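You operate a simulated robot arm through the tools that you are given. There is no shell and no other tool. Be economical: measure what you need, move in short steps, check, and stop when the job is done.

Carry out the task below with a simulated two-armed robot. There is one attempt and no reset: what you move stays moved.

TASK
Put the orange-ended block on the small table away on the shelf under the test bench. Then put the brush from the small table on the front of the filling bench. Then take the drain cup and put it on the slatted rack. Do these in the order given. Set down upright: drain cup.

Only the result counts: the job must be done as asked and must still hold three seconds after the hand-in. Knocking over, shifting, dropping, spilling or breaking anything else fails it.

THE ROBOT
Two 7-joint arms with fingered hands on one trunk, on a base that drives. Base frame: it is fixed to the floor where the robot stands at the start and does not move with it; the origin is under the middle of the robot, x ahead of it, y to its left, z up. Units: m, rad, N and s.
The left shoulder is at the start at [0.047, 0.123, 1.151], the right one opposite. With the tool pointing down near the work surface each hand reaches from about 0.1 to 0.7 m from the robot's upright axis, wherever it stands, measured 20 degrees to its own side. Places, roughly: brush (4x4x13 cm) [0.4, 0.1, 0.9]; front of the filling bench [-1.5, -2.9, 0.8]; shelf under the test bench [0.5, -1.9, 0.5]; slatted rack [0.5, -0.4, 0.9]. Payload 4 kg a hand.
The TCP of each hand is the grasp point between the finger pads, 0.029 m short of the fingertips. In the tool frame z runs along the fingers and y along their closing line. Largest opening 0.1 m; the body of the gripper starts 0.034 m behind the TCP. The gripper is a hand of 5 fingers: y runs from the thumb to the fingers, the wrist lies at [-0.015, -0.105, -0.177] in the tool frame, and closing takes about 1.5 s.
Orientation is that of the tool frame in the base frame, as a unit quaternion [w, x, y, z]. With the fingers straight down and the wrist toward the robot, the tool's x, y and z point along [0, 1, 0], [1, 0, 0] and [0, 0, -1] of the base frame.

THE INTERFACE
- The arms move only by the tool arm_command. It takes "left_motion", "right_motion" or both (then of equal length, played together; a hand with none holds still); each is a list of rows, each a list of 3 entries, a list of its own where there are three numbers: the shift along the base's x, y, z in m, then the turn, a rotation vector about the base's x, y, z in rad, then the opening, from 0 (shut) to 1 (fully open). In form: [[[tx, ty, tz], [wx, wy, wz], jaw], ...]. A call has 1 to 12 rows; each row shifts and turns the commanded pose from where the row before left it. Each row takes 0.2 s and may step no farther than 0.05 m and 0.15 rad from the row before; otherwise, or with a gripper value out of range, the whole call is refused. A pose out of reach is approached as far as the arm can. The call stops where the force on the tool passes 40 N (or 10 N more than at its start, if that is more) or the arm is blocked; 0.2 s more then pass. Each finger travels about 0.045 m/s and halts on what it meets, pressing with about 26 N; the grip force reading is that of the motor and also rises with nothing between the fingers. The clock runs only during rows and for 0.2 s after the last one: add rows that do not move to give the fingers time. The reply holds the time, the measured pose of the TCP, the force on the tool along the base axes, the opening and the grip force, in the units named above and with some noise, with the torque about the TCP (base axes, N m) and any sound that the robot's microphone picked up.
- Cameras (640 x 400 px; columns grow to the right, rows downward): "scene" is now at [0.13, -0.057, 1.2921]; the picture's right is [-0.60, -0.80, 0.00], its down [-0.43, 0.32, -0.85] and it looks along [0.68, -0.51, -0.53] (base axes); focal length 214 px, centre (320, 200). "left" rides on the left gripper at [-0.066, -0.086, -0.121] in its tool frame; the picture's right is [-0.76, -0.31, 0.58], its down [0.59, -0.70, 0.40] and it looks along [0.28, 0.64, 0.71] (tool axes); focal length 247 px, centre (320, 200). "right" rides on the right gripper at [0.066, -0.086, -0.121] in its tool frame; the picture's right is [-0.76, 0.31, -0.58], its down [-0.59, -0.70, 0.40] and it looks along [-0.28, 0.64, 0.71] (tool axes); focal length 247 px, centre (320, 200). There is no depth. A picture from a camera that has moved, and an enlarged one, comes with that camera's place and axes in the base frame and with its lens. The place of the scene camera against the robot may be out by one fixed shift of up to 0.012 m in any direction.
- capture(camera): a new picture of that camera. The clock stands still meanwhile.
- lift_body(by): slides the trunk up (or, below 0, down) by that many m; the arms and the scene camera ride with it, the base frame stays. It gives what a move gives, with no picture.
- steer(legs): drives the robot by 1 to 6 legs, each [ahead, turn to the left] in m and rad, along the robot's own axes; the way and the turn of a leg run together, so that a leg with both is an arc; at most 1.5 m and 3.142 rad a leg. The arms and the cameras ride along, it lands a little off, and it stops where it bumps. It gives what a move gives.
- hand_shape(shape, hand): the hand has 5 fingers and takes this shape, open, in about a second: jaw (thumb against the fingers, like two jaws); tri (thumb and two fingers); tip (a fingertip pinch); poke (one finger out to press); point (the index stretched); flat (the hand flat); cup (the hand cupped); fist (a fist). The gripper value then closes the fingers along that shape, each until it touches; the sizes above hold for jaw. It gives what a move gives, with no picture.
- turn_head(pan, tilt): turns the head with the scene camera to pan (to the left, within 1.396 rad either way) and tilt (down, from -0.506 to 1.204), counted from straight ahead of the robot. It gives what a move gives.
- close_up(camera, box): a new picture of the part [left, top, right, bottom] of that camera's present view, enlarged. The clock stands still meanwhile.
- close_job(): hands the job in; it is judged then, once.

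Work in short steps. Places have to be worked out from the pictures, the camera data and where the tool is seen: move nearer, look again, correct. Check each grasp and each placing, and mend what went wrong. You have 165 turns and 118 pictures in all, those below and enlarged ones among them. Open the grippers and draw the arms clear of the work before you hand the job in, unless the task says otherwise; then end with one line.

The tools are called after "Call:" as a command line: name --argument value ..., lists and objects as JSON in quotes. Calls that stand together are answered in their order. arm_command: Moves the arms, as the interface text tells. Its arguments: {"type":"object","properties":{"left_motion":{"type":"array","items":{"type":"array"}},"right_motion":{"type":"array","items":{"type":"array"}}},"required":[]} The other tools are called the same way: lift_body (by) slides the trunk up or down; hand_shape (shape, hand) gives the hand a shape; steer (legs) drives the base; turn_head (pan, tilt) turns the head that bears the scene camera; capture (camera) takes a picture; close_up (camera, box) takes an enlarged picture of a part of a camera's view; close_job () hands the job in.

At the start:

```text
clock: 0.0
left_tool_pos: [0.5169, -0.063, 1.1902]
left_orientation: [-0.001, 0.705, 0.709, 0.0]
left_force: [0.2, -0.7, 0.7]
left_moment: [0.0, 0.0, 0.02]
left_grip_width: 0.0997
left_grip_force: 0.0
left_shape: jaw
right_tool_pos: [0.3496, -0.4354, 1.139]
right_orientation: [0.001, 0.706, 0.708, 0.001]
right_force: [-0.2, 0.4, -0.6]
right_moment: [0.01, 0.02, 0.01]
right_grip_width: 0.1001
right_grip_force: 0.0
right_shape: jaw
trunk travel left (down, up): [-0.35, 0.397]
robot x, y, heading: [-0.0005, -0.0028, -0.002]
head pan, tilt: [-0.637, 0.557]
```

scene: 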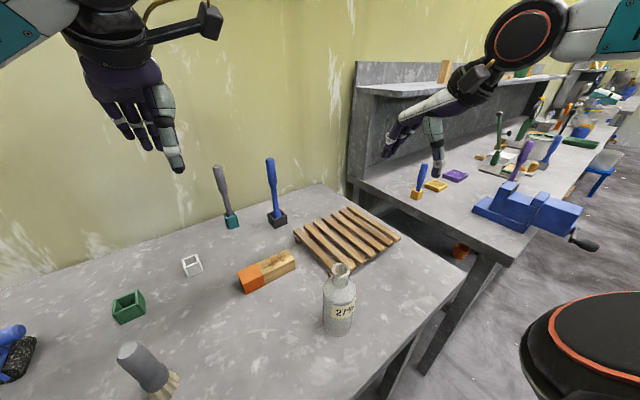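
right: 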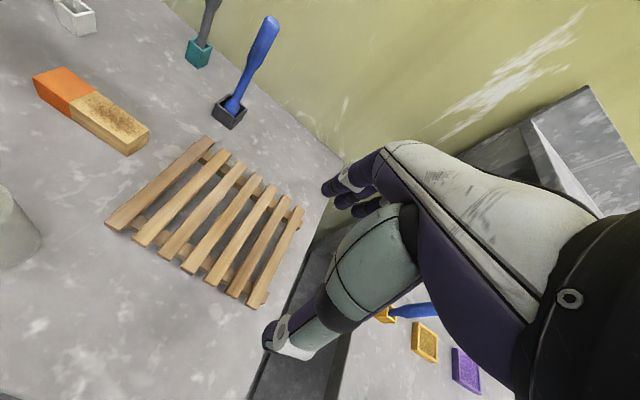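
left: 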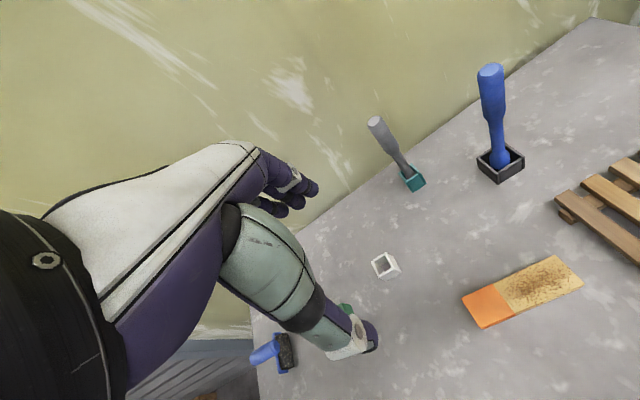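

I'll first look around to find the drain cup and the benches; the table seems to be at about z=0.85.

Call:
turn_head --pan -0.1 --tilt 0.75

Call:
capture --camera "scene"

Call:
turn_head --pan -1.3 --tilt 0.5

Call:
capture --camera "scene"

```text
clock: 1.0
left_tool_pos: [0.5172, -0.0626, 1.1903]
left_orientation: [0.0, 0.704, 0.71, -0.001]
left_force: [0.1, -0.3, 0.6]
left_moment: [0.02, -0.01, -0.01]
left_grip_width: 0.0997
left_grip_force: 0.1
left_shape: jaw
right_tool_pos: [0.3487, -0.4361, 1.1395]
right_orientation: [0.0, 0.706, 0.708, -0.001]
right_force: [0.6, 0.3, 0.2]
right_moment: [-0.01, 0.03, 0.0]
right_grip_width: 0.0997
right_grip_force: 0.2
right_shape: jaw
trunk travel left (down, up): [-0.35, 0.397]
robot x, y, heading: [0.0012, -0.0039, -0.003]
head pan, tilt: [-0.099, 0.75]
```

```text
114 pictures are left
camera scene: at [0.14, -0.0119, 1.2755], right [-0.1, -0.99, 0.0], down [-0.68, 0.07, -0.73], along [0.73, -0.07, -0.68], focal length 214 px, centre (320, 200)
```

scene: 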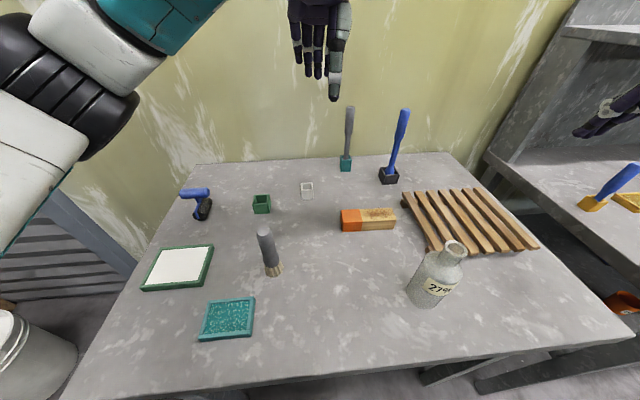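

```text
clock: 2.4
left_tool_pos: [0.5183, -0.0617, 1.1896]
left_orientation: [0.0, 0.705, 0.71, -0.001]
left_force: [0.1, 0.4, -0.4]
left_moment: [-0.02, 0.01, 0.02]
left_grip_width: 0.0998
left_grip_force: 0.0
left_shape: jaw
right_tool_pos: [0.3488, -0.4368, 1.1401]
right_orientation: [0.0, 0.705, 0.709, 0.0]
right_force: [0.9, 0.6, -0.6]
right_moment: [0.0, -0.01, -0.02]
right_grip_width: 0.1
right_grip_force: 0.0
right_shape: jaw
trunk travel left (down, up): [-0.35, 0.397]
robot x, y, heading: [-0.0016, -0.0034, 0.005]
head pan, tilt: [-1.3, 0.499]
```

```text
113 pictures are left
camera scene: at [0.082, -0.0914, 1.2974], right [-0.96, -0.27, 0.0], down [-0.13, 0.46, -0.88], along [0.24, -0.85, -0.48], focal length 214 px, centre (320, 200)
```

scene: 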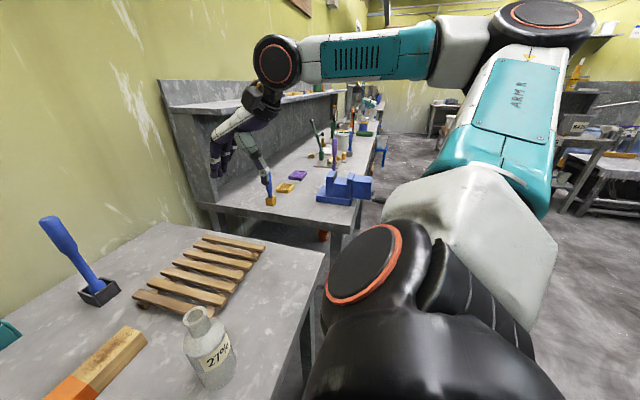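

The drain cup isn't visible yet, and the shelf under the test bench (to my right, front edge at about x=0.13) needs inspection before I choose a grasp. I look backward-right first and tilt to check floor clearance.

Call:
turn_head --pan 1.3 --tilt 0.5

Call:
capture --camera "scene"

Call:
steer --legs '[[-0.3, 0], [0, -1.57]]'

Call:
turn_head --pan 0.2 --tilt 0.45

Call:
capture --camera "scene"

Call:
turn_head --pan -0.9 --tilt 0.3

Call:
capture --camera "scene"

```text
clock: 4.7
left_tool_pos: [0.5163, -0.0624, 1.1908]
left_orientation: [-0.001, 0.705, 0.709, -0.001]
left_force: [-0.1, 0.4, 0.7]
left_moment: [0.03, -0.05, -0.03]
left_grip_width: 0.1
left_grip_force: 0.0
left_shape: jaw
right_tool_pos: [0.3482, -0.4373, 1.1398]
right_orientation: [0.0, 0.705, 0.709, 0.001]
right_force: [-0.9, 0.2, 0.2]
right_moment: [0.02, -0.01, 0.0]
right_grip_width: 0.1
right_grip_force: 0.1
right_shape: jaw
trunk travel left (down, up): [-0.35, 0.397]
robot x, y, heading: [-0.0, 0.0021, 0.001]
head pan, tilt: [1.3, 0.499]
```

```text
112 pictures are left
camera scene: at [0.0819, 0.084, 1.2975], right [0.96, -0.27, 0.0], down [-0.13, -0.46, -0.88], along [0.23, 0.85, -0.48], focal length 214 px, centre (320, 200)
```

scene: 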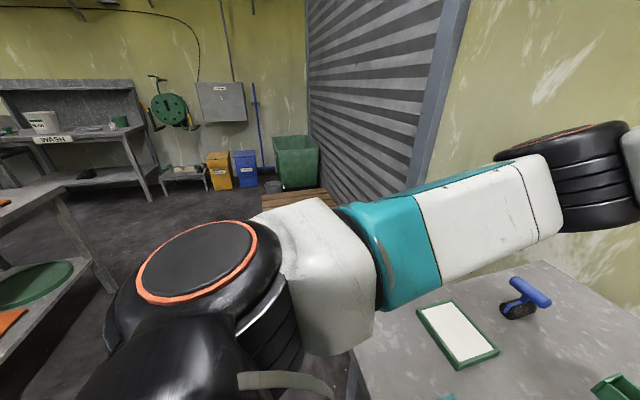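

```text
clock: 10.6
left_tool_pos: [-0.3653, -0.5207, 1.1903]
left_orientation: [0.0, 1.0, 0.005, 0.0]
left_force: [-1.0, 0.8, -0.7]
left_moment: [-0.03, -0.03, -0.02]
left_grip_width: 0.1
left_grip_force: 0.0
left_shape: jaw
right_tool_pos: [-0.7409, -0.3509, 1.1396]
right_orientation: [0.0, 1.0, 0.004, 0.001]
right_force: [-0.7, -0.3, 0.2]
right_moment: [-0.01, 0.03, 0.0]
right_grip_width: 0.0998
right_grip_force: 0.1
right_shape: jaw
trunk travel left (down, up): [-0.35, 0.397]
robot x, y, heading: [-0.308, -0.0017, -1.57]
head pan, tilt: [1.3, 0.499]
```

```text
clock: 11.9
left_tool_pos: [-0.3654, -0.521, 1.1905]
left_orientation: [0.0, 1.0, 0.004, 0.0]
left_force: [-0.9, -0.2, 0.3]
left_moment: [-0.01, 0.0, -0.03]
left_grip_width: 0.0996
left_grip_force: 0.0
left_shape: jaw
right_tool_pos: [-0.7409, -0.3517, 1.1388]
right_orientation: [0.0, 1.0, 0.004, -0.001]
right_force: [-0.4, 0.3, -0.5]
right_moment: [0.01, -0.02, -0.03]
right_grip_width: 0.0999
right_grip_force: 0.0
right_shape: jaw
trunk travel left (down, up): [-0.35, 0.397]
robot x, y, heading: [-0.3019, -0.0019, -1.568]
head pan, tilt: [0.201, 0.45]
```

```text
111 pictures are left
camera scene: at [-0.2876, -0.1515, 1.3019], right [-0.98, -0.2, 0.0], down [-0.09, 0.43, -0.9], along [0.18, -0.88, -0.44], focal length 214 px, centre (320, 200)
```

scene: 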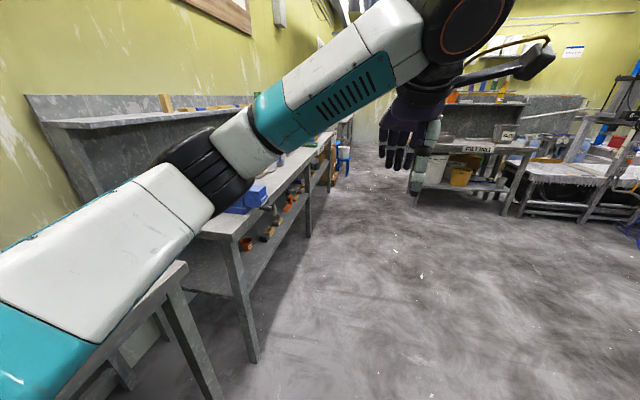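

```text
clock: 13.2
left_tool_pos: [-0.3653, -0.5214, 1.1905]
left_orientation: [0.0, 1.0, 0.004, 0.0]
left_force: [0.0, 1.0, 0.0]
left_moment: [0.0, -0.02, 0.02]
left_grip_width: 0.0998
left_grip_force: 0.0
left_shape: jaw
right_tool_pos: [-0.7412, -0.353, 1.14]
right_orientation: [-0.001, 1.0, 0.003, 0.0]
right_force: [0.6, -0.1, 0.0]
right_moment: [0.01, 0.03, 0.0]
right_grip_width: 0.0998
right_grip_force: 0.0
right_shape: jaw
trunk travel left (down, up): [-0.35, 0.397]
robot x, y, heading: [-0.3081, -0.0027, -1.568]
head pan, tilt: [-0.901, 0.3]
```

```text
110 pictures are left
camera scene: at [-0.3792, -0.1198, 1.3158], right [-0.62, 0.78, 0.0], down [0.23, 0.18, -0.96], along [-0.75, -0.6, -0.3], focal length 214 px, centre (320, 200)
```

scene: 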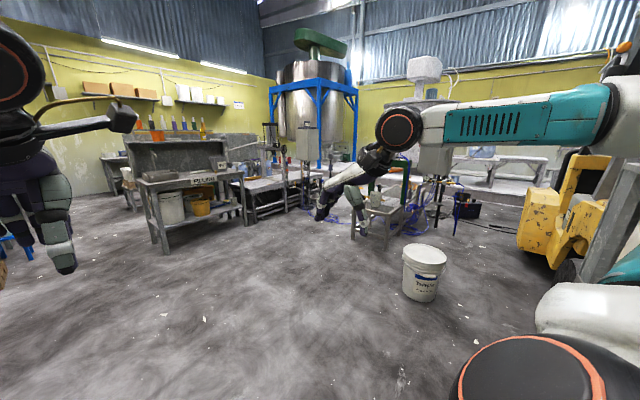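

The way along the test bench is clear, so I drive to face the shelf area at about [−0.68, −1.86] and look at it.

Call:
steer --legs '[[0, -0.2], [1.5, 0], [0.4, 0], [0, 1.77]]'

Call:
turn_head --pan 0 --tilt 0.6

Call:
capture --camera "scene"

```text
clock: 27.7
left_tool_pos: [-0.1589, -1.8859, 1.1914]
left_orientation: [0.001, 0.699, 0.715, 0.0]
left_force: [-0.9, -0.8, 0.8]
left_moment: [-0.01, -0.05, 0.02]
left_grip_width: 0.0997
left_grip_force: 0.0
left_shape: jaw
right_tool_pos: [-0.319, -2.2639, 1.1389]
right_orientation: [0.0, 0.699, 0.715, 0.0]
right_force: [0.2, -0.7, -0.8]
right_moment: [0.0, 0.02, -0.01]
right_grip_width: 0.0995
right_grip_force: 0.1
right_shape: jaw
trunk travel left (down, up): [-0.35, 0.397]
robot x, y, heading: [-0.6762, -1.8368, 0.018]
head pan, tilt: [-0.901, 0.3]
```

```text
clock: 28.9
left_tool_pos: [-0.1578, -1.8871, 1.1886]
left_orientation: [-0.001, 0.698, 0.716, 0.0]
left_force: [-0.5, -0.8, -0.3]
left_moment: [0.02, -0.03, -0.02]
left_grip_width: 0.0998
left_grip_force: 0.1
left_shape: jaw
right_tool_pos: [-0.3192, -2.2645, 1.1386]
right_orientation: [0.0, 0.699, 0.715, -0.001]
right_force: [-0.3, 0.7, 1.3]
right_moment: [0.0, -0.02, 0.02]
right_grip_width: 0.0999
right_grip_force: 0.1
right_shape: jaw
trunk travel left (down, up): [-0.35, 0.397]
robot x, y, heading: [-0.6752, -1.8362, 0.018]
head pan, tilt: [0.0, 0.6]
```

```text
109 pictures are left
camera scene: at [-0.5302, -1.8352, 1.2884], right [0.02, -1.0, 0.0], down [-0.56, -0.01, -0.83], along [0.82, 0.01, -0.56], focal length 214 px, centre (320, 200)
```

scene: 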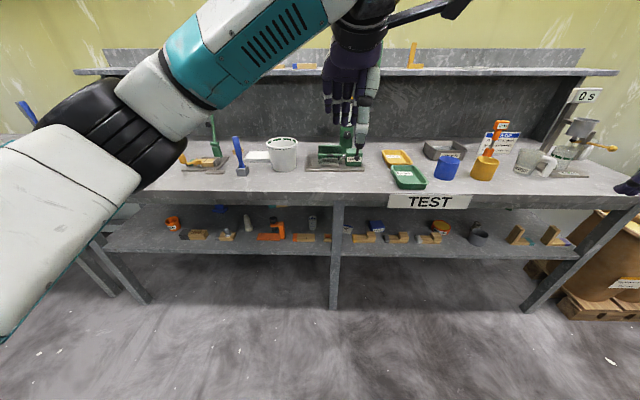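

The test bench, its shelf with many items, and a stand with a "0 s" display (maybe a drain cup) are visible. I zoom in on both.

Call:
close_up --camera "scene" --box '[470, 80, 630, 200]'

Call:
close_up --camera "scene" --box '[120, 190, 360, 310]'

Call:
close_up --camera "scene" --box '[330, 190, 600, 310]'

Call:
close_up --camera "scene" --box '[320, 110, 500, 215]'

```text
3.33 times, centred on (550, 140) of scene
camera zoom: at [-0.5302, -1.8352, 1.2884], right [0.02, -1.0, 0.0], down [-0.56, -0.01, -0.83], along [0.82, 0.01, -0.56], focal length 715 px, centre (-447, 400)
```

zoom: 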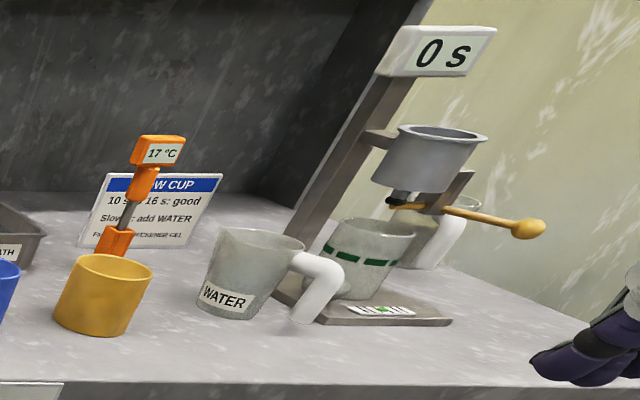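

```text
2.67 times, centred on (240, 250) of scene
camera zoom: at [-0.5302, -1.8352, 1.2884], right [0.02, -1.0, 0.0], down [-0.56, -0.01, -0.83], along [0.82, 0.01, -0.56], focal length 572 px, centre (533, 67)
```

zoom: 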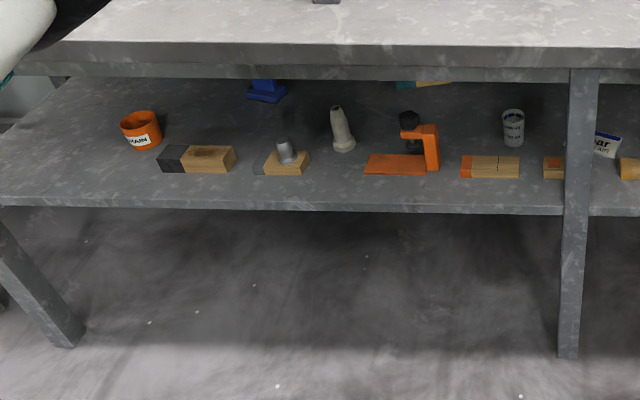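

```text
2.37 times, centred on (465, 250) of scene
camera zoom: at [-0.5302, -1.8352, 1.2884], right [0.02, -1.0, 0.0], down [-0.56, -0.01, -0.83], along [0.82, 0.01, -0.56], focal length 508 px, centre (-24, 82)
```

zoom: 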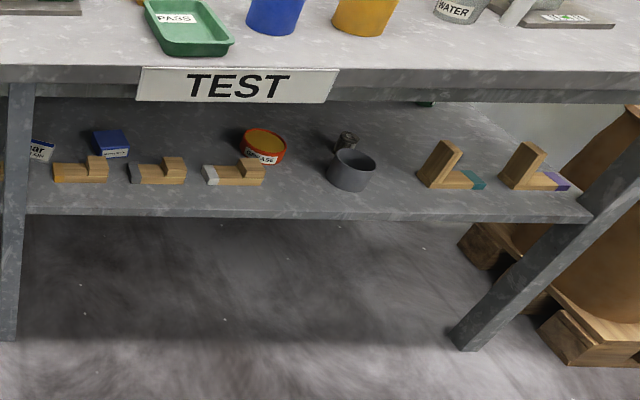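

```text
3.56 times, centred on (410, 162) of scene
camera zoom: at [-0.5302, -1.8352, 1.2884], right [0.02, -1.0, 0.0], down [-0.56, -0.01, -0.83], along [0.82, 0.01, -0.56], focal length 763 px, centre (0, 333)
```

zoom: 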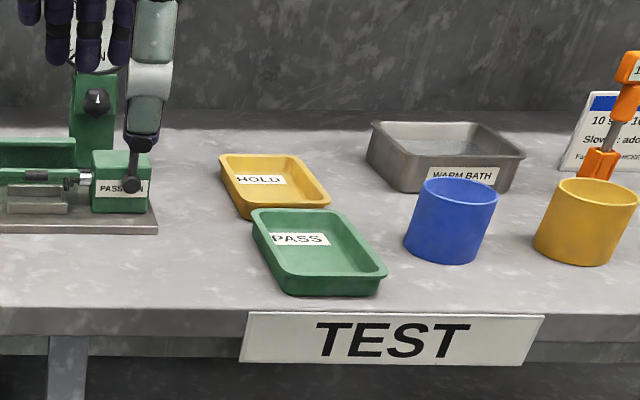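

The drain cup looks to be the grey flow cup in the "0 s" stand at the right end. The shelf (z≈0.49, front edge x≈0.17) has a free zone at its left end, around y≈-0.98. I drive back to the small table for the block.

Call:
steer --legs '[[0, 1.351], [1.5, 0], [0.37, 0], [0, -1.369], [0.28, 0]]'

Call:
turn_head --pan -0.25 --tilt 0.8

Call:
capture --camera "scene"

Call:
capture --camera "right"

```text
clock: 46.5
left_tool_pos: [0.5237, -0.0737, 1.1908]
left_orientation: [0.0, 0.705, 0.709, 0.0]
left_force: [-0.5, 0.5, 0.3]
left_moment: [-0.03, -0.02, 0.0]
left_grip_width: 0.1
left_grip_force: 0.0
left_shape: jaw
right_tool_pos: [0.3569, -0.4494, 1.1397]
right_orientation: [-0.001, 0.706, 0.709, 0.0]
right_force: [0.5, -0.7, 0.3]
right_moment: [-0.02, 0.03, 0.05]
right_grip_width: 0.0997
right_grip_force: 0.1
right_shape: jaw
trunk travel left (down, up): [-0.35, 0.397]
robot x, y, heading: [0.0088, -0.0097, -0.005]
head pan, tilt: [0.0, 0.6]
```

```text
clock: 47.3
left_tool_pos: [0.5231, -0.0736, 1.1912]
left_orientation: [-0.001, 0.705, 0.709, 0.0]
left_force: [0.0, -0.8, -0.2]
left_moment: [-0.01, -0.02, -0.02]
left_grip_width: 0.1002
left_grip_force: 0.0
left_shape: jaw
right_tool_pos: [0.3557, -0.4485, 1.1393]
right_orientation: [0.0, 0.706, 0.708, 0.001]
right_force: [-0.3, -0.6, 0.1]
right_moment: [0.04, 0.01, 0.02]
right_grip_width: 0.1
right_grip_force: 0.0
right_shape: jaw
trunk travel left (down, up): [-0.35, 0.397]
robot x, y, heading: [0.0076, -0.0133, -0.002]
head pan, tilt: [-0.25, 0.799]
```

```text
104 pictures are left
camera scene: at [0.1423, -0.0349, 1.2715], right [-0.25, -0.97, 0.0], down [-0.69, 0.18, -0.7], along [0.68, -0.17, -0.72], focal length 214 px, centre (320, 200)
```

scene: 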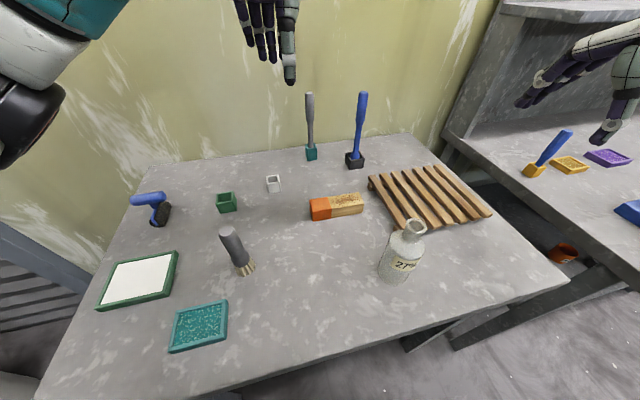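

```text
103 pictures are left
camera right: at [0.2684, -0.3834, 1.2595], right [0.31, -0.76, 0.58], down [-0.7, -0.59, -0.4], along [0.64, -0.28, -0.71], focal length 247 px, centre (320, 200)
```

right: 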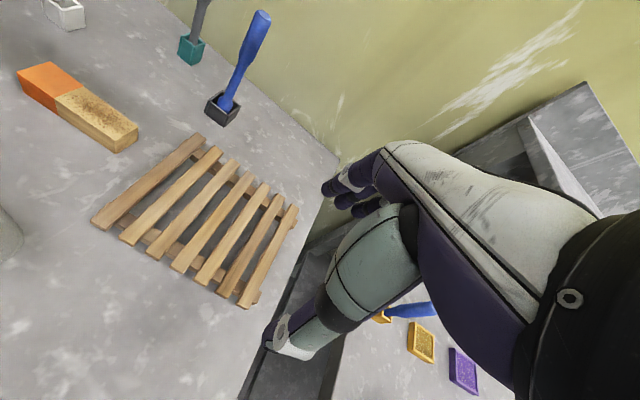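

I zoom in on the block to get its corners and orientation.

Call:
close_up --camera "scene" --box '[290, 165, 390, 240]'

Call:
close_up --camera "left" --box '[420, 220, 620, 345]'

```text
5.33 times, centred on (340, 202) of scene
camera zoom: at [0.1423, -0.0349, 1.2715], right [-0.25, -0.97, 0.0], down [-0.69, 0.18, -0.7], along [0.68, -0.17, -0.72], focal length 1144 px, centre (213, 187)
```

zoom: 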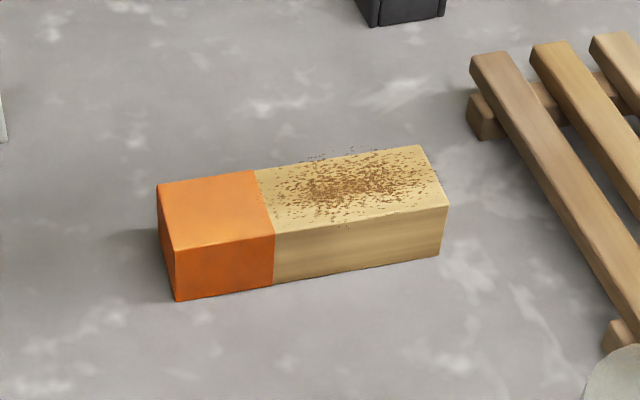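

```text
3.20 times, centred on (520, 282) of left
camera zoom: at [0.4377, -0.1396, 1.3119], right [-0.3, -0.76, -0.58], down [-0.71, 0.59, -0.4], along [0.64, 0.29, -0.71], focal length 790 px, centre (-320, -64)
```

zoom: 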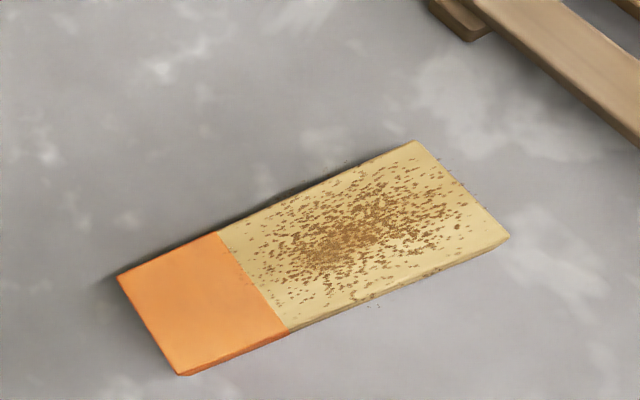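

The block is 12.3×4×4 cm, lying along y and centred near [0.474,-0.160], top z≈0.90. The bottle is in the way of the right forearm, so I use the left hand. I raise the trunk first so the arm comes down more steeply over the neighbours.

Call:
lift_body --by 0.15

Call:
arm_command --left_motion '[[[-0.007, -0.012, -0.04], [0, 0, -0.033], 1], [[-0.007, -0.012, -0.04], [0, 0, 0], 1], [[-0.007, -0.012, -0.04], [0, 0, 0], 1], [[-0.007, -0.012, -0.04], [0, 0, 0], 1], [[-0.007, -0.012, -0.04], [0, 0, 0], 1], [[-0.007, -0.012, -0.04], [0, 0, 0], 1], [[-0.007, -0.014, -0.04], [0, 0, 0], 1], [[0, 0, -0.03], [0, 0, 0], 1]]'

Call:
capture --camera "left"

Call:
capture --camera "scene"

```text
clock: 49.1
left_tool_pos: [0.5242, -0.0725, 1.3403]
left_orientation: [-0.001, 0.705, 0.709, 0.0]
left_force: [0.2, 0.0, 0.0]
left_moment: [0.01, 0.04, 0.01]
left_grip_width: 0.0998
left_grip_force: 0.1
left_shape: jaw
right_tool_pos: [0.3541, -0.4492, 1.2901]
right_orientation: [-0.001, 0.706, 0.708, -0.001]
right_force: [-0.4, -0.3, 0.4]
right_moment: [0.01, 0.02, 0.02]
right_grip_width: 0.0998
right_grip_force: 0.2
right_shape: jaw
trunk travel left (down, up): [-0.5, 0.247]
robot x, y, heading: [0.0016, -0.0121, 0.003]
head pan, tilt: [-0.25, 0.799]
```

```text
clock: 50.9
left_tool_pos: [0.4711, -0.1586, 1.0324]
left_orientation: [0.0, 0.717, 0.697, 0.0]
left_force: [0.6, -0.4, 0.1]
left_moment: [-0.01, -0.01, 0.01]
left_grip_width: 0.0997
left_grip_force: 0.0
left_shape: jaw
right_tool_pos: [0.3541, -0.4482, 1.2896]
right_orientation: [0.0, 0.706, 0.708, 0.0]
right_force: [-0.4, 1.3, -0.2]
right_moment: [0.0, 0.0, 0.01]
right_grip_width: 0.0997
right_grip_force: 0.1
right_shape: jaw
trunk travel left (down, up): [-0.5, 0.247]
robot x, y, heading: [0.0071, -0.0126, -0.008]
head pan, tilt: [-0.25, 0.799]
```

```text
100 pictures are left
camera left: at [0.3838, -0.2218, 1.154], right [-0.33, -0.75, -0.58], down [-0.69, 0.61, -0.4], along [0.65, 0.27, -0.71], focal length 247 px, centre (320, 200)
```

left: 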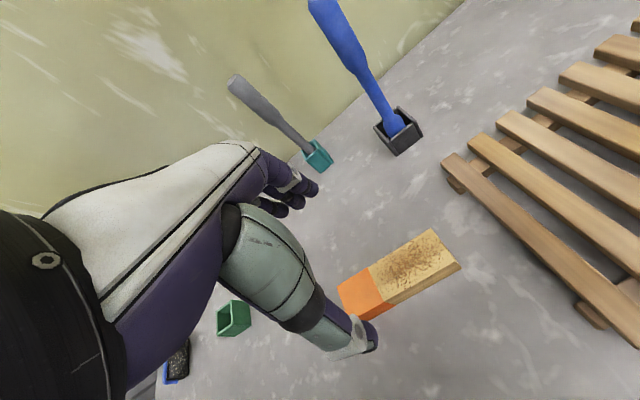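

```text
99 pictures are left
camera scene: at [0.1187, -0.0348, 1.4234], right [-0.25, -0.97, 0.0], down [-0.69, 0.18, -0.7], along [0.68, -0.17, -0.72], focal length 214 px, centre (320, 200)
```

scene: 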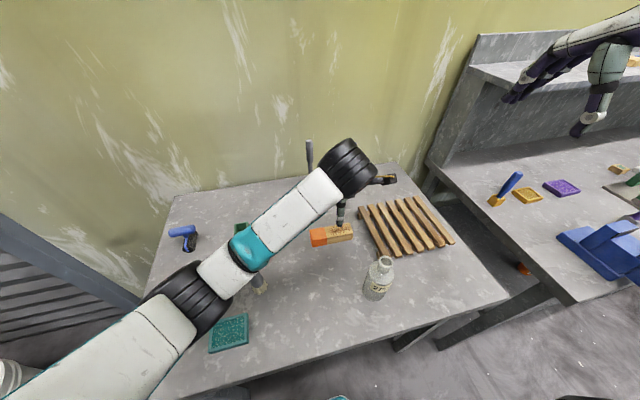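

The hand is above the block. I zoom in for a final horizontal fix before descending.

Call:
close_up --camera "left" --box '[310, 210, 490, 330]'

```text
3.33 times, centred on (400, 270) of left
camera zoom: at [0.3838, -0.2218, 1.154], right [-0.33, -0.75, -0.58], down [-0.69, 0.61, -0.4], along [0.65, 0.27, -0.71], focal length 823 px, centre (53, -33)
```

zoom: 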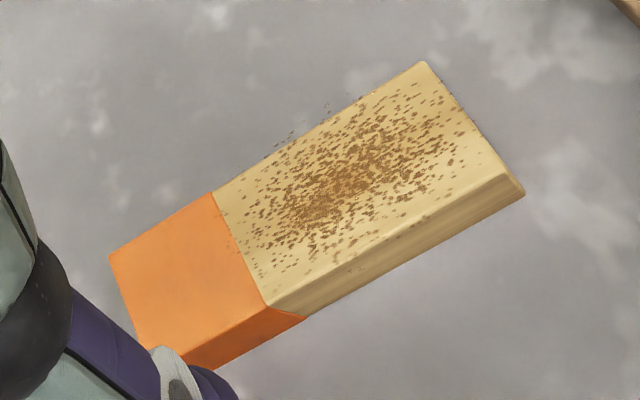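

The block centre works out at [0.471,-0.160], straight beneath the TCP. I descend to z≈0.90 and close.

Call:
arm_command --left_motion '[[[0, 0, -0.04], [0, 0, 0], 1], [[0, 0, -0.04], [0, 0, 0], 1], [[0, 0, -0.03], [0, 0, 0], 1], [[0, 0, -0.022], [0, 0, 0], 1], [[0, 0, 0], [0, 0, 0], 1]]'

Call:
close_up --camera "scene" --box '[250, 140, 450, 320]'

Call:
capture --camera "left"

```text
clock: 52.1
left_tool_pos: [0.4738, -0.1586, 0.8971]
left_orientation: [0.0, 0.717, 0.697, 0.0]
left_force: [-0.3, -0.7, 0.5]
left_moment: [-0.03, -0.01, -0.01]
left_grip_width: 0.0998
left_grip_force: 0.2
left_shape: jaw
right_tool_pos: [0.3546, -0.4475, 1.2894]
right_orientation: [0.0, 0.706, 0.709, 0.0]
right_force: [-0.3, -0.8, -0.1]
right_moment: [-0.02, 0.01, -0.04]
right_grip_width: 0.0997
right_grip_force: 0.0
right_shape: jaw
trunk travel left (down, up): [-0.5, 0.247]
robot x, y, heading: [0.0068, -0.0085, -0.001]
head pan, tilt: [-0.25, 0.799]
```

```text
2.22 times, centred on (350, 230) of scene
camera zoom: at [0.1187, -0.035, 1.4234], right [-0.25, -0.97, 0.0], down [-0.69, 0.18, -0.7], along [0.68, -0.17, -0.72], focal length 477 px, centre (253, 133)
```

zoom: 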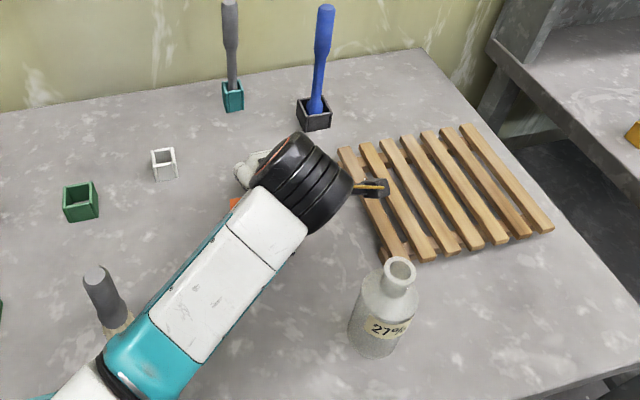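

```text
96 pictures are left
camera left: at [0.3856, -0.2231, 1.0189], right [-0.33, -0.75, -0.58], down [-0.69, 0.61, -0.4], along [0.65, 0.27, -0.71], focal length 247 px, centre (320, 200)
```

left: 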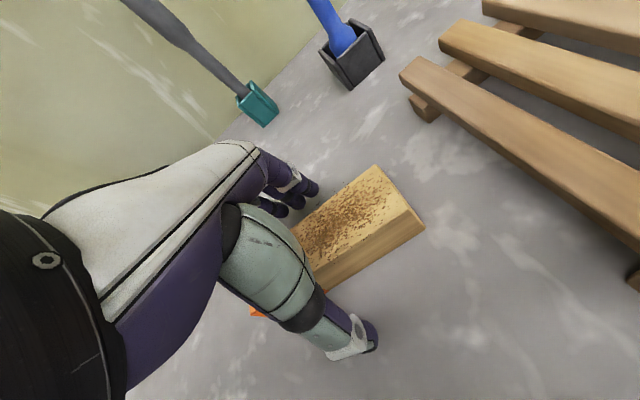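

The block lies between thumb and fingers with no contact. I close the hand.

Call:
arm_command --left_motion '[[[0, 0, 0], [0, 0, 0], 0.6], [[0, 0, 0], [0, 0, 0], 0.4], [[0, 0, 0], [0, 0, 0], 0.2], [[0, 0, 0], [0, 0, 0], 0], [[0, 0, 0], [0, 0, 0], 0], [[0, 0, 0], [0, 0, 0], 0], [[0, 0, 0], [0, 0, 0], 0], [[0, 0, 0], [0, 0, 0], 0]]'

Call:
capture --camera "left"

```text
clock: 53.9
left_tool_pos: [0.4739, -0.1597, 0.8984]
left_orientation: [0.001, 0.717, 0.697, 0.0]
left_force: [-1.4, 0.4, -0.6]
left_moment: [-0.02, 0.01, -0.02]
left_grip_width: 0.0346
left_grip_force: 25.6
left_shape: jaw
right_tool_pos: [0.3547, -0.4476, 1.2892]
right_orientation: [0.0, 0.706, 0.708, 0.0]
right_force: [0.2, 0.2, 1.0]
right_moment: [0.01, -0.01, -0.01]
right_grip_width: 0.0999
right_grip_force: 0.0
right_shape: jaw
trunk travel left (down, up): [-0.5, 0.247]
robot x, y, heading: [0.0081, -0.0087, 0.0]
head pan, tilt: [-0.25, 0.799]
```

```text
95 pictures are left
camera left: at [0.3857, -0.223, 1.0192], right [-0.33, -0.75, -0.58], down [-0.69, 0.61, -0.4], along [0.65, 0.27, -0.71], focal length 247 px, centre (320, 200)
```

left: 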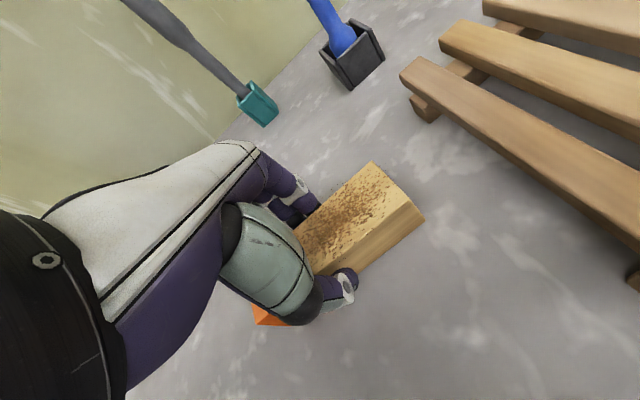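

The grip force is 25.6 N at 3.5 cm, so the block is held. I lift it straight up.

Call:
arm_command --left_motion '[[[0, 0, 0.03], [0, 0, 0], 0], [[0, 0, 0.045], [0, 0, 0], 0], [[0, 0, 0.045], [0, 0, 0], 0], [[0, 0, 0.045], [0, 0, 0], 0], [[0, 0, 0.045], [0, 0, 0], 0], [[0, 0, 0.045], [0, 0, 0], 0]]'

Call:
capture --camera "left"

```text
clock: 55.3
left_tool_pos: [0.4849, -0.165, 1.1457]
left_orientation: [0.001, 0.717, 0.697, -0.001]
left_force: [0.3, 0.9, -1.5]
left_moment: [0.0, -0.02, 0.03]
left_grip_width: 0.0344
left_grip_force: 25.7
left_shape: jaw
left hand out of reach, approached as far as the arm can: row 6
right_tool_pos: [0.3556, -0.4484, 1.2883]
right_orientation: [0.0, 0.706, 0.708, -0.001]
right_force: [-0.6, 0.3, 0.6]
right_moment: [-0.03, 0.01, 0.03]
right_grip_width: 0.0995
right_grip_force: 0.1
right_shape: jaw
trunk travel left (down, up): [-0.5, 0.247]
robot x, y, heading: [0.0069, -0.0156, 0.001]
head pan, tilt: [-0.25, 0.799]
```

```text
94 pictures are left
camera left: at [0.3965, -0.226, 1.2676], right [-0.33, -0.75, -0.57], down [-0.69, 0.61, -0.4], along [0.65, 0.26, -0.71], focal length 247 px, centre (320, 200)
```

left: 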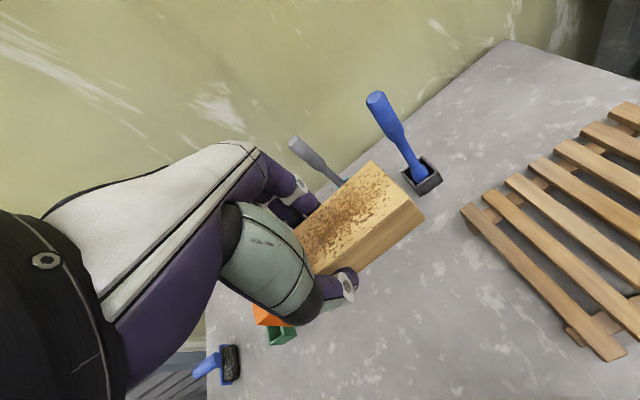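

The block is securely held. I back off and drive to face the left end of the test bench.

Call:
steer --legs '[[-0.5, 0], [0, -1.7], [1.07, 0], [0, 1.7]]'

Call:
turn_head --pan 0.0 --tilt 0.7

Call:
capture --camera "scene"

```text
clock: 71.4
left_tool_pos: [-0.1597, -1.212, 1.1454]
left_orientation: [0.001, 0.723, 0.691, 0.0]
left_force: [0.1, 0.5, -1.4]
left_moment: [0.03, 0.01, -0.02]
left_grip_width: 0.0339
left_grip_force: 25.9
left_shape: jaw
right_tool_pos: [-0.294, -1.4947, 1.2899]
right_orientation: [0.0, 0.712, 0.702, -0.001]
right_force: [0.9, 0.6, 0.4]
right_moment: [-0.02, 0.0, -0.01]
right_grip_width: 0.0998
right_grip_force: 0.0
right_shape: jaw
trunk travel left (down, up): [-0.5, 0.247]
robot x, y, heading: [-0.6356, -1.0504, -0.02]
head pan, tilt: [-0.25, 0.799]
```

```text
clock: 72.2
left_tool_pos: [-0.1584, -1.2114, 1.1454]
left_orientation: [0.001, 0.724, 0.69, 0.001]
left_force: [0.6, -0.6, -0.9]
left_moment: [0.0, -0.03, 0.03]
left_grip_width: 0.0338
left_grip_force: 25.9
left_shape: jaw
right_tool_pos: [-0.2933, -1.4932, 1.2893]
right_orientation: [0.0, 0.713, 0.701, 0.0]
right_force: [0.3, -0.3, 0.0]
right_moment: [0.0, -0.01, -0.02]
right_grip_width: 0.0998
right_grip_force: 0.0
right_shape: jaw
trunk travel left (down, up): [-0.5, 0.247]
robot x, y, heading: [-0.6345, -1.0555, -0.015]
head pan, tilt: [0.0, 0.7]
```

```text
93 pictures are left
camera scene: at [-0.5149, -1.0565, 1.4316], right [-0.02, -1.0, 0.0], down [-0.64, 0.01, -0.76], along [0.76, -0.02, -0.64], focal length 214 px, centre (320, 200)
```

scene: 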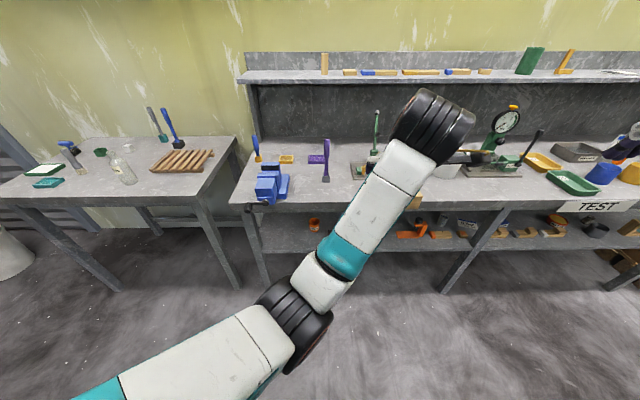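

Lowering the trunk lets the hand and head camera look into the shelf; the hand (x≈-0.16) is well in front of the bench edge.

Call:
lift_body --by -0.48

Call:
turn_head --pan 0.1 --tilt 0.35

Call:
capture --camera "scene"

Call:
capture --camera "left"

```text
refused: -0.48 is not a number from -0.4 to 0.4
```

```text
clock: 73.0
left_tool_pos: [-0.1595, -1.2113, 1.1455]
left_orientation: [0.001, 0.723, 0.69, 0.0]
left_force: [-0.3, -1.0, -1.5]
left_moment: [0.01, -0.03, -0.01]
left_grip_width: 0.0341
left_grip_force: 26.1
left_shape: jaw
right_tool_pos: [-0.2936, -1.4947, 1.2887]
right_orientation: [0.0, 0.711, 0.703, 0.001]
right_force: [-0.2, 0.0, 0.2]
right_moment: [-0.02, -0.03, 0.0]
right_grip_width: 0.0998
right_grip_force: 0.1
right_shape: jaw
trunk travel left (down, up): [-0.5, 0.247]
robot x, y, heading: [-0.6336, -1.0532, -0.019]
head pan, tilt: [0.099, 0.351]
```

```text
92 pictures are left
camera scene: at [-0.5069, -1.0473, 1.463], right [0.08, -1.0, 0.0], down [-0.34, -0.03, -0.94], along [0.94, 0.08, -0.34], focal length 214 px, centre (320, 200)
```

scene: 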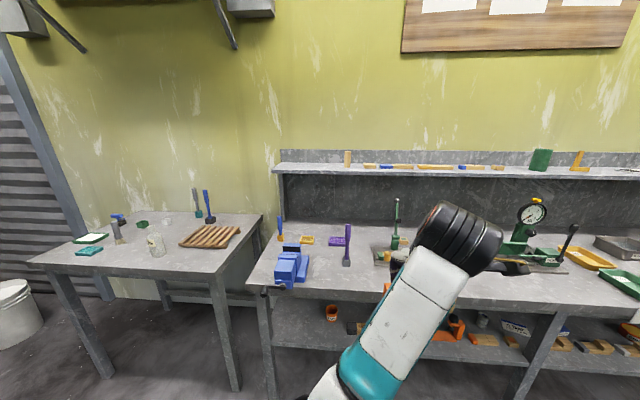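

```text
91 pictures are left
camera left: at [-0.2486, -1.2727, 1.2667], right [-0.34, -0.74, -0.58], down [-0.67, 0.62, -0.4], along [0.66, 0.25, -0.71], focal length 247 px, centre (320, 200)
```

left: 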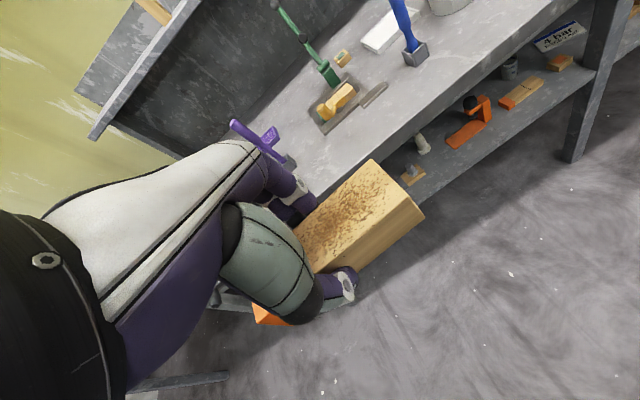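

I lower in two steps.

Call:
lift_body --by -0.35

Call:
lift_body --by -0.13

Call:
capture --camera "scene"

Call:
capture --camera "left"

```text
clock: 76.4
left_tool_pos: [-0.1375, -1.2125, 0.6854]
left_orientation: [-0.083, 0.719, 0.684, -0.085]
left_force: [-0.2, -0.2, -1.3]
left_moment: [0.02, -0.01, 0.01]
left_grip_width: 0.0338
left_grip_force: 26.3
left_shape: jaw
right_tool_pos: [-0.2944, -1.4948, 0.9395]
right_orientation: [0.0, 0.712, 0.702, 0.001]
right_force: [0.6, -0.6, -0.1]
right_moment: [0.01, 0.0, -0.02]
right_grip_width: 0.0999
right_grip_force: 0.0
right_shape: jaw
trunk travel left (down, up): [-0.15, 0.597]
robot x, y, heading: [-0.6331, -1.0516, -0.02]
head pan, tilt: [0.099, 0.351]
```

```text
clock: 78.0
left_tool_pos: [-0.1417, -1.2122, 0.4897]
left_orientation: [-0.14, 0.709, 0.675, -0.145]
left_force: [-0.5, 0.4, -1.3]
left_moment: [0.01, 0.01, 0.01]
left_grip_width: 0.0339
left_grip_force: 25.9
left_shape: jaw
right_tool_pos: [-0.2941, -1.4936, 0.811]
right_orientation: [0.0, 0.712, 0.702, 0.001]
right_force: [0.0, 0.1, 0.9]
right_moment: [-0.02, 0.02, 0.0]
right_grip_width: 0.0997
right_grip_force: 0.0
right_shape: jaw
trunk travel left (down, up): [-0.02, 0.727]
robot x, y, heading: [-0.6379, -1.052, -0.018]
head pan, tilt: [0.099, 0.351]
```

```text
90 pictures are left
camera scene: at [-0.3573, -1.05, 0.9659], right [0.08, -1.0, 0.0], down [-0.34, -0.03, -0.94], along [0.94, 0.08, -0.34], focal length 214 px, centre (320, 200)
```

scene: 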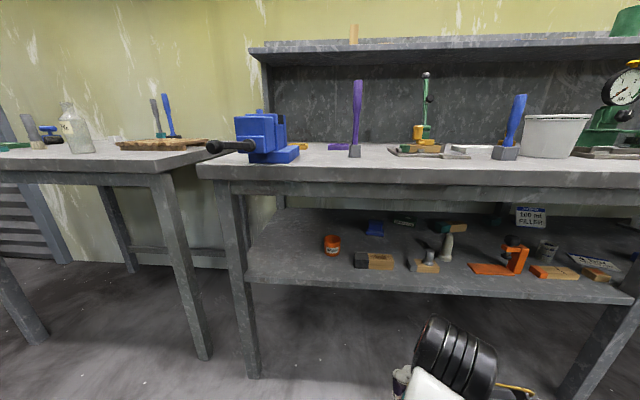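

```text
89 pictures are left
camera left: at [-0.1763, -1.2735, 0.6355], right [-0.54, -0.74, -0.4], down [-0.78, 0.62, -0.1], along [0.32, 0.25, -0.91], focal length 247 px, centre (320, 200)
```

left: 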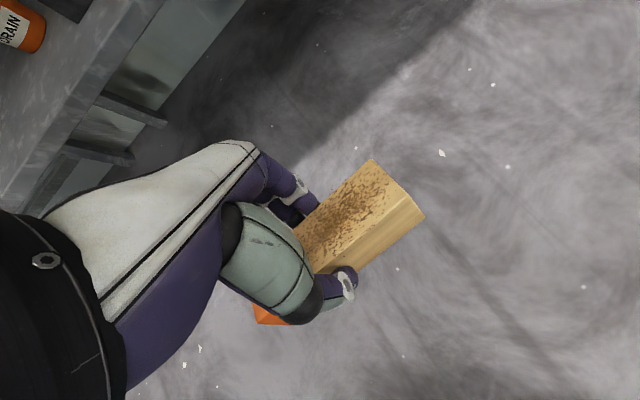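

The orange pot on the shelf seems to carry a label ending in "RAIN", so I zoom in on it and the free shelf area.

Call:
close_up --camera "scene" --box '[310, 220, 360, 265]'

Call:
close_up --camera "scene" --box '[220, 160, 480, 320]'

```text
8.89 times, centred on (335, 242) of scene
camera zoom: at [-0.3573, -1.05, 0.9659], right [0.08, -1.0, 0.0], down [-0.34, -0.03, -0.94], along [0.94, 0.08, -0.34], focal length 1906 px, centre (187, -178)
```

zoom: 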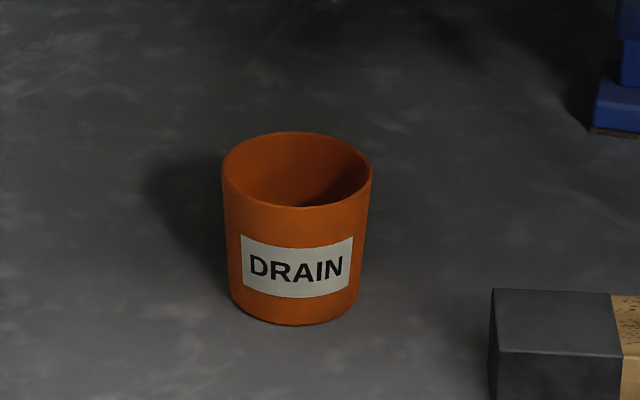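

```text
2.46 times, centred on (350, 240) of scene
camera zoom: at [-0.3573, -1.05, 0.9659], right [0.08, -1.0, 0.0], down [-0.34, -0.03, -0.94], along [0.94, 0.08, -0.34], focal length 528 px, centre (246, 102)
```

zoom: 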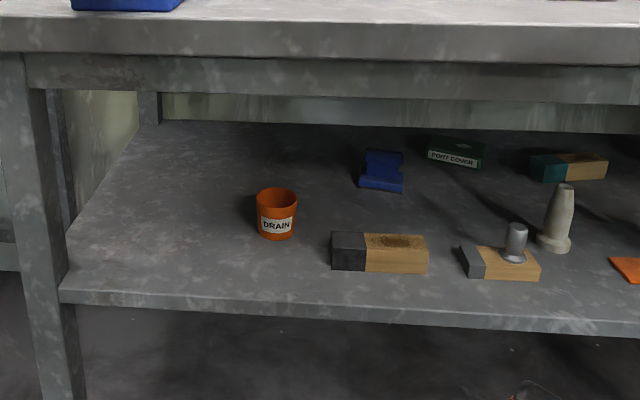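

The orange pot labelled DRAIN on this shelf is the drain cup (about [0.295,-1.04]). The free spot for the block is left of it, around [0.24,-0.89]. Lowering tipped the left hand, so I level it, raise it and shift it left, still in front of the bench.

Call:
arm_command --left_motion '[[[0, 0.03, 0.015], [0, -0.1, 0], 0], [[0, 0.03, 0.015], [0, -0.1, 0], 0], [[0, 0.03, 0.015], [0, -0.1, 0], 0], [[0, 0.03, 0.015], [0, -0.1, 0], 0], [[0, 0.03, 0.015], [0, 0, 0.045], 0], [[0, 0.03, 0.015], [0, 0, 0], 0], [[0, 0.03, 0.015], [0, 0, 0], 0], [[0, 0.03, 0], [0, 0, 0], 0]]'

Call:
capture --camera "scene"

```text
clock: 79.8
left_tool_pos: [-0.1343, -0.9732, 0.5904]
left_orientation: [-0.003, 0.709, 0.706, -0.002]
left_force: [-1.0, 0.7, -1.3]
left_moment: [0.01, -0.02, 0.02]
left_grip_width: 0.0338
left_grip_force: 25.5
left_shape: jaw
left hand out of reach, approached as far as the arm can: row 8
right_tool_pos: [-0.2938, -1.494, 0.8091]
right_orientation: [0.001, 0.712, 0.702, -0.001]
right_force: [-0.8, 0.2, 0.1]
right_moment: [-0.01, -0.04, 0.02]
right_grip_width: 0.0998
right_grip_force: 0.0
right_shape: jaw
trunk travel left (down, up): [-0.02, 0.727]
robot x, y, heading: [-0.6339, -1.0546, -0.018]
head pan, tilt: [0.099, 0.351]
```

```text
86 pictures are left
camera scene: at [-0.3572, -1.0501, 0.9657], right [0.08, -1.0, 0.0], down [-0.34, -0.03, -0.94], along [0.94, 0.08, -0.34], focal length 214 px, centre (320, 200)
```

scene: 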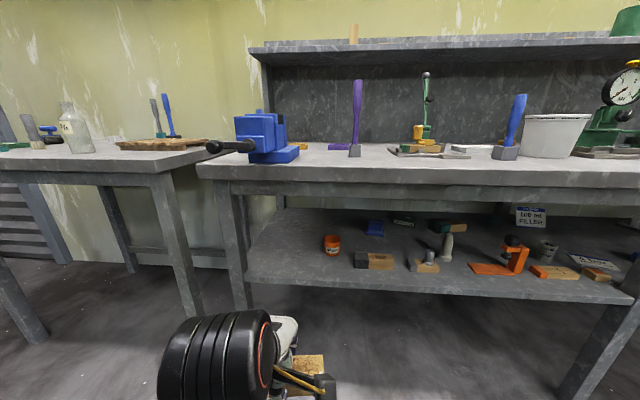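

The hand is level at z 0.59, in front of the shelf. I roll forward 0.2 m, then pitch the fingers slightly forward so the wrist stays below the apron (about z 0.80), and shift left.

Call:
steer --legs '[[0.2, 0]]'

Call:
arm_command --left_motion '[[[0.01, 0.02, 0], [0, -0.1, 0], 0], [[0.01, 0.02, 0], [0, -0.1, 0], 0], [[0.01, 0.02, 0], [0, 0, 0], 0], [[0.01, 0.02, 0], [0, 0, 0], 0]]'

Call:
turn_head --pan 0.2 --tilt 0.75

Call:
capture --camera "scene"

Call:
capture --camera "left"

```text
clock: 81.4
left_tool_pos: [0.0647, -0.9735, 0.589]
left_orientation: [-0.003, 0.707, 0.707, 0.0]
left_force: [-0.1, -0.3, -1.4]
left_moment: [0.03, 0.03, -0.01]
left_grip_width: 0.0339
left_grip_force: 26.4
left_shape: jaw
right_tool_pos: [-0.0928, -1.4944, 0.81]
right_orientation: [0.0, 0.711, 0.703, 0.0]
right_force: [-1.5, 0.0, -0.1]
right_moment: [0.02, 0.02, 0.0]
right_grip_width: 0.1
right_grip_force: 0.1
right_shape: jaw
trunk travel left (down, up): [-0.02, 0.727]
robot x, y, heading: [-0.4356, -1.0564, -0.013]
head pan, tilt: [0.099, 0.351]
```

```text
clock: 82.4
left_tool_pos: [0.1221, -0.9007, 0.5873]
left_orientation: [0.068, 0.704, 0.704, 0.068]
left_force: [-0.7, -0.8, -1.3]
left_moment: [0.02, 0.0, 0.0]
left_grip_width: 0.034
left_grip_force: 25.5
left_shape: jaw
left hand out of reach, approached as far as the arm can: row 1, 2
right_tool_pos: [-0.0928, -1.495, 0.8089]
right_orientation: [-0.001, 0.71, 0.704, 0.0]
right_force: [0.1, -0.5, -0.1]
right_moment: [-0.03, -0.02, -0.02]
right_grip_width: 0.0998
right_grip_force: 0.0
right_shape: jaw
trunk travel left (down, up): [-0.02, 0.727]
robot x, y, heading: [-0.4333, -1.0574, -0.016]
head pan, tilt: [0.099, 0.351]
```

```text
clock: 83.2
left_tool_pos: [0.1235, -0.9002, 0.5866]
left_orientation: [0.068, 0.704, 0.703, 0.069]
left_force: [0.2, 0.4, -1.1]
left_moment: [-0.02, 0.02, 0.03]
left_grip_width: 0.0339
left_grip_force: 25.9
left_shape: jaw
right_tool_pos: [-0.092, -1.4958, 0.8085]
right_orientation: [0.0, 0.711, 0.703, 0.0]
right_force: [-0.5, 0.0, 0.4]
right_moment: [-0.03, 0.05, 0.02]
right_grip_width: 0.0998
right_grip_force: 0.1
right_shape: jaw
trunk travel left (down, up): [-0.02, 0.727]
robot x, y, heading: [-0.4331, -1.0556, -0.015]
head pan, tilt: [0.201, 0.75]
```

```text
85 pictures are left
camera scene: at [-0.1689, -1.0447, 0.9301], right [0.18, -0.98, 0.0], down [-0.67, -0.13, -0.73], along [0.72, 0.14, -0.68], focal length 214 px, centre (320, 200)
```

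scene: 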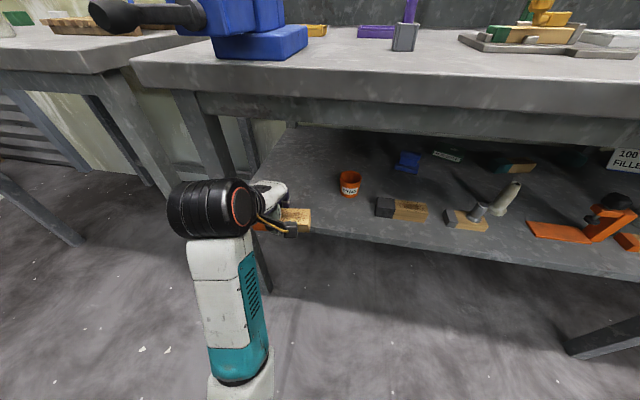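

```text
84 pictures are left
camera left: at [0.0148, -0.9662, 0.6893], right [-0.19, -0.76, -0.63], down [-0.61, 0.59, -0.52], along [0.77, 0.29, -0.58], focal length 247 px, centre (320, 200)
```

left: 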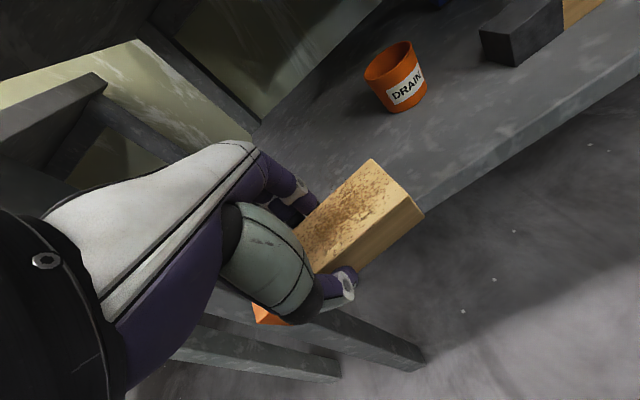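

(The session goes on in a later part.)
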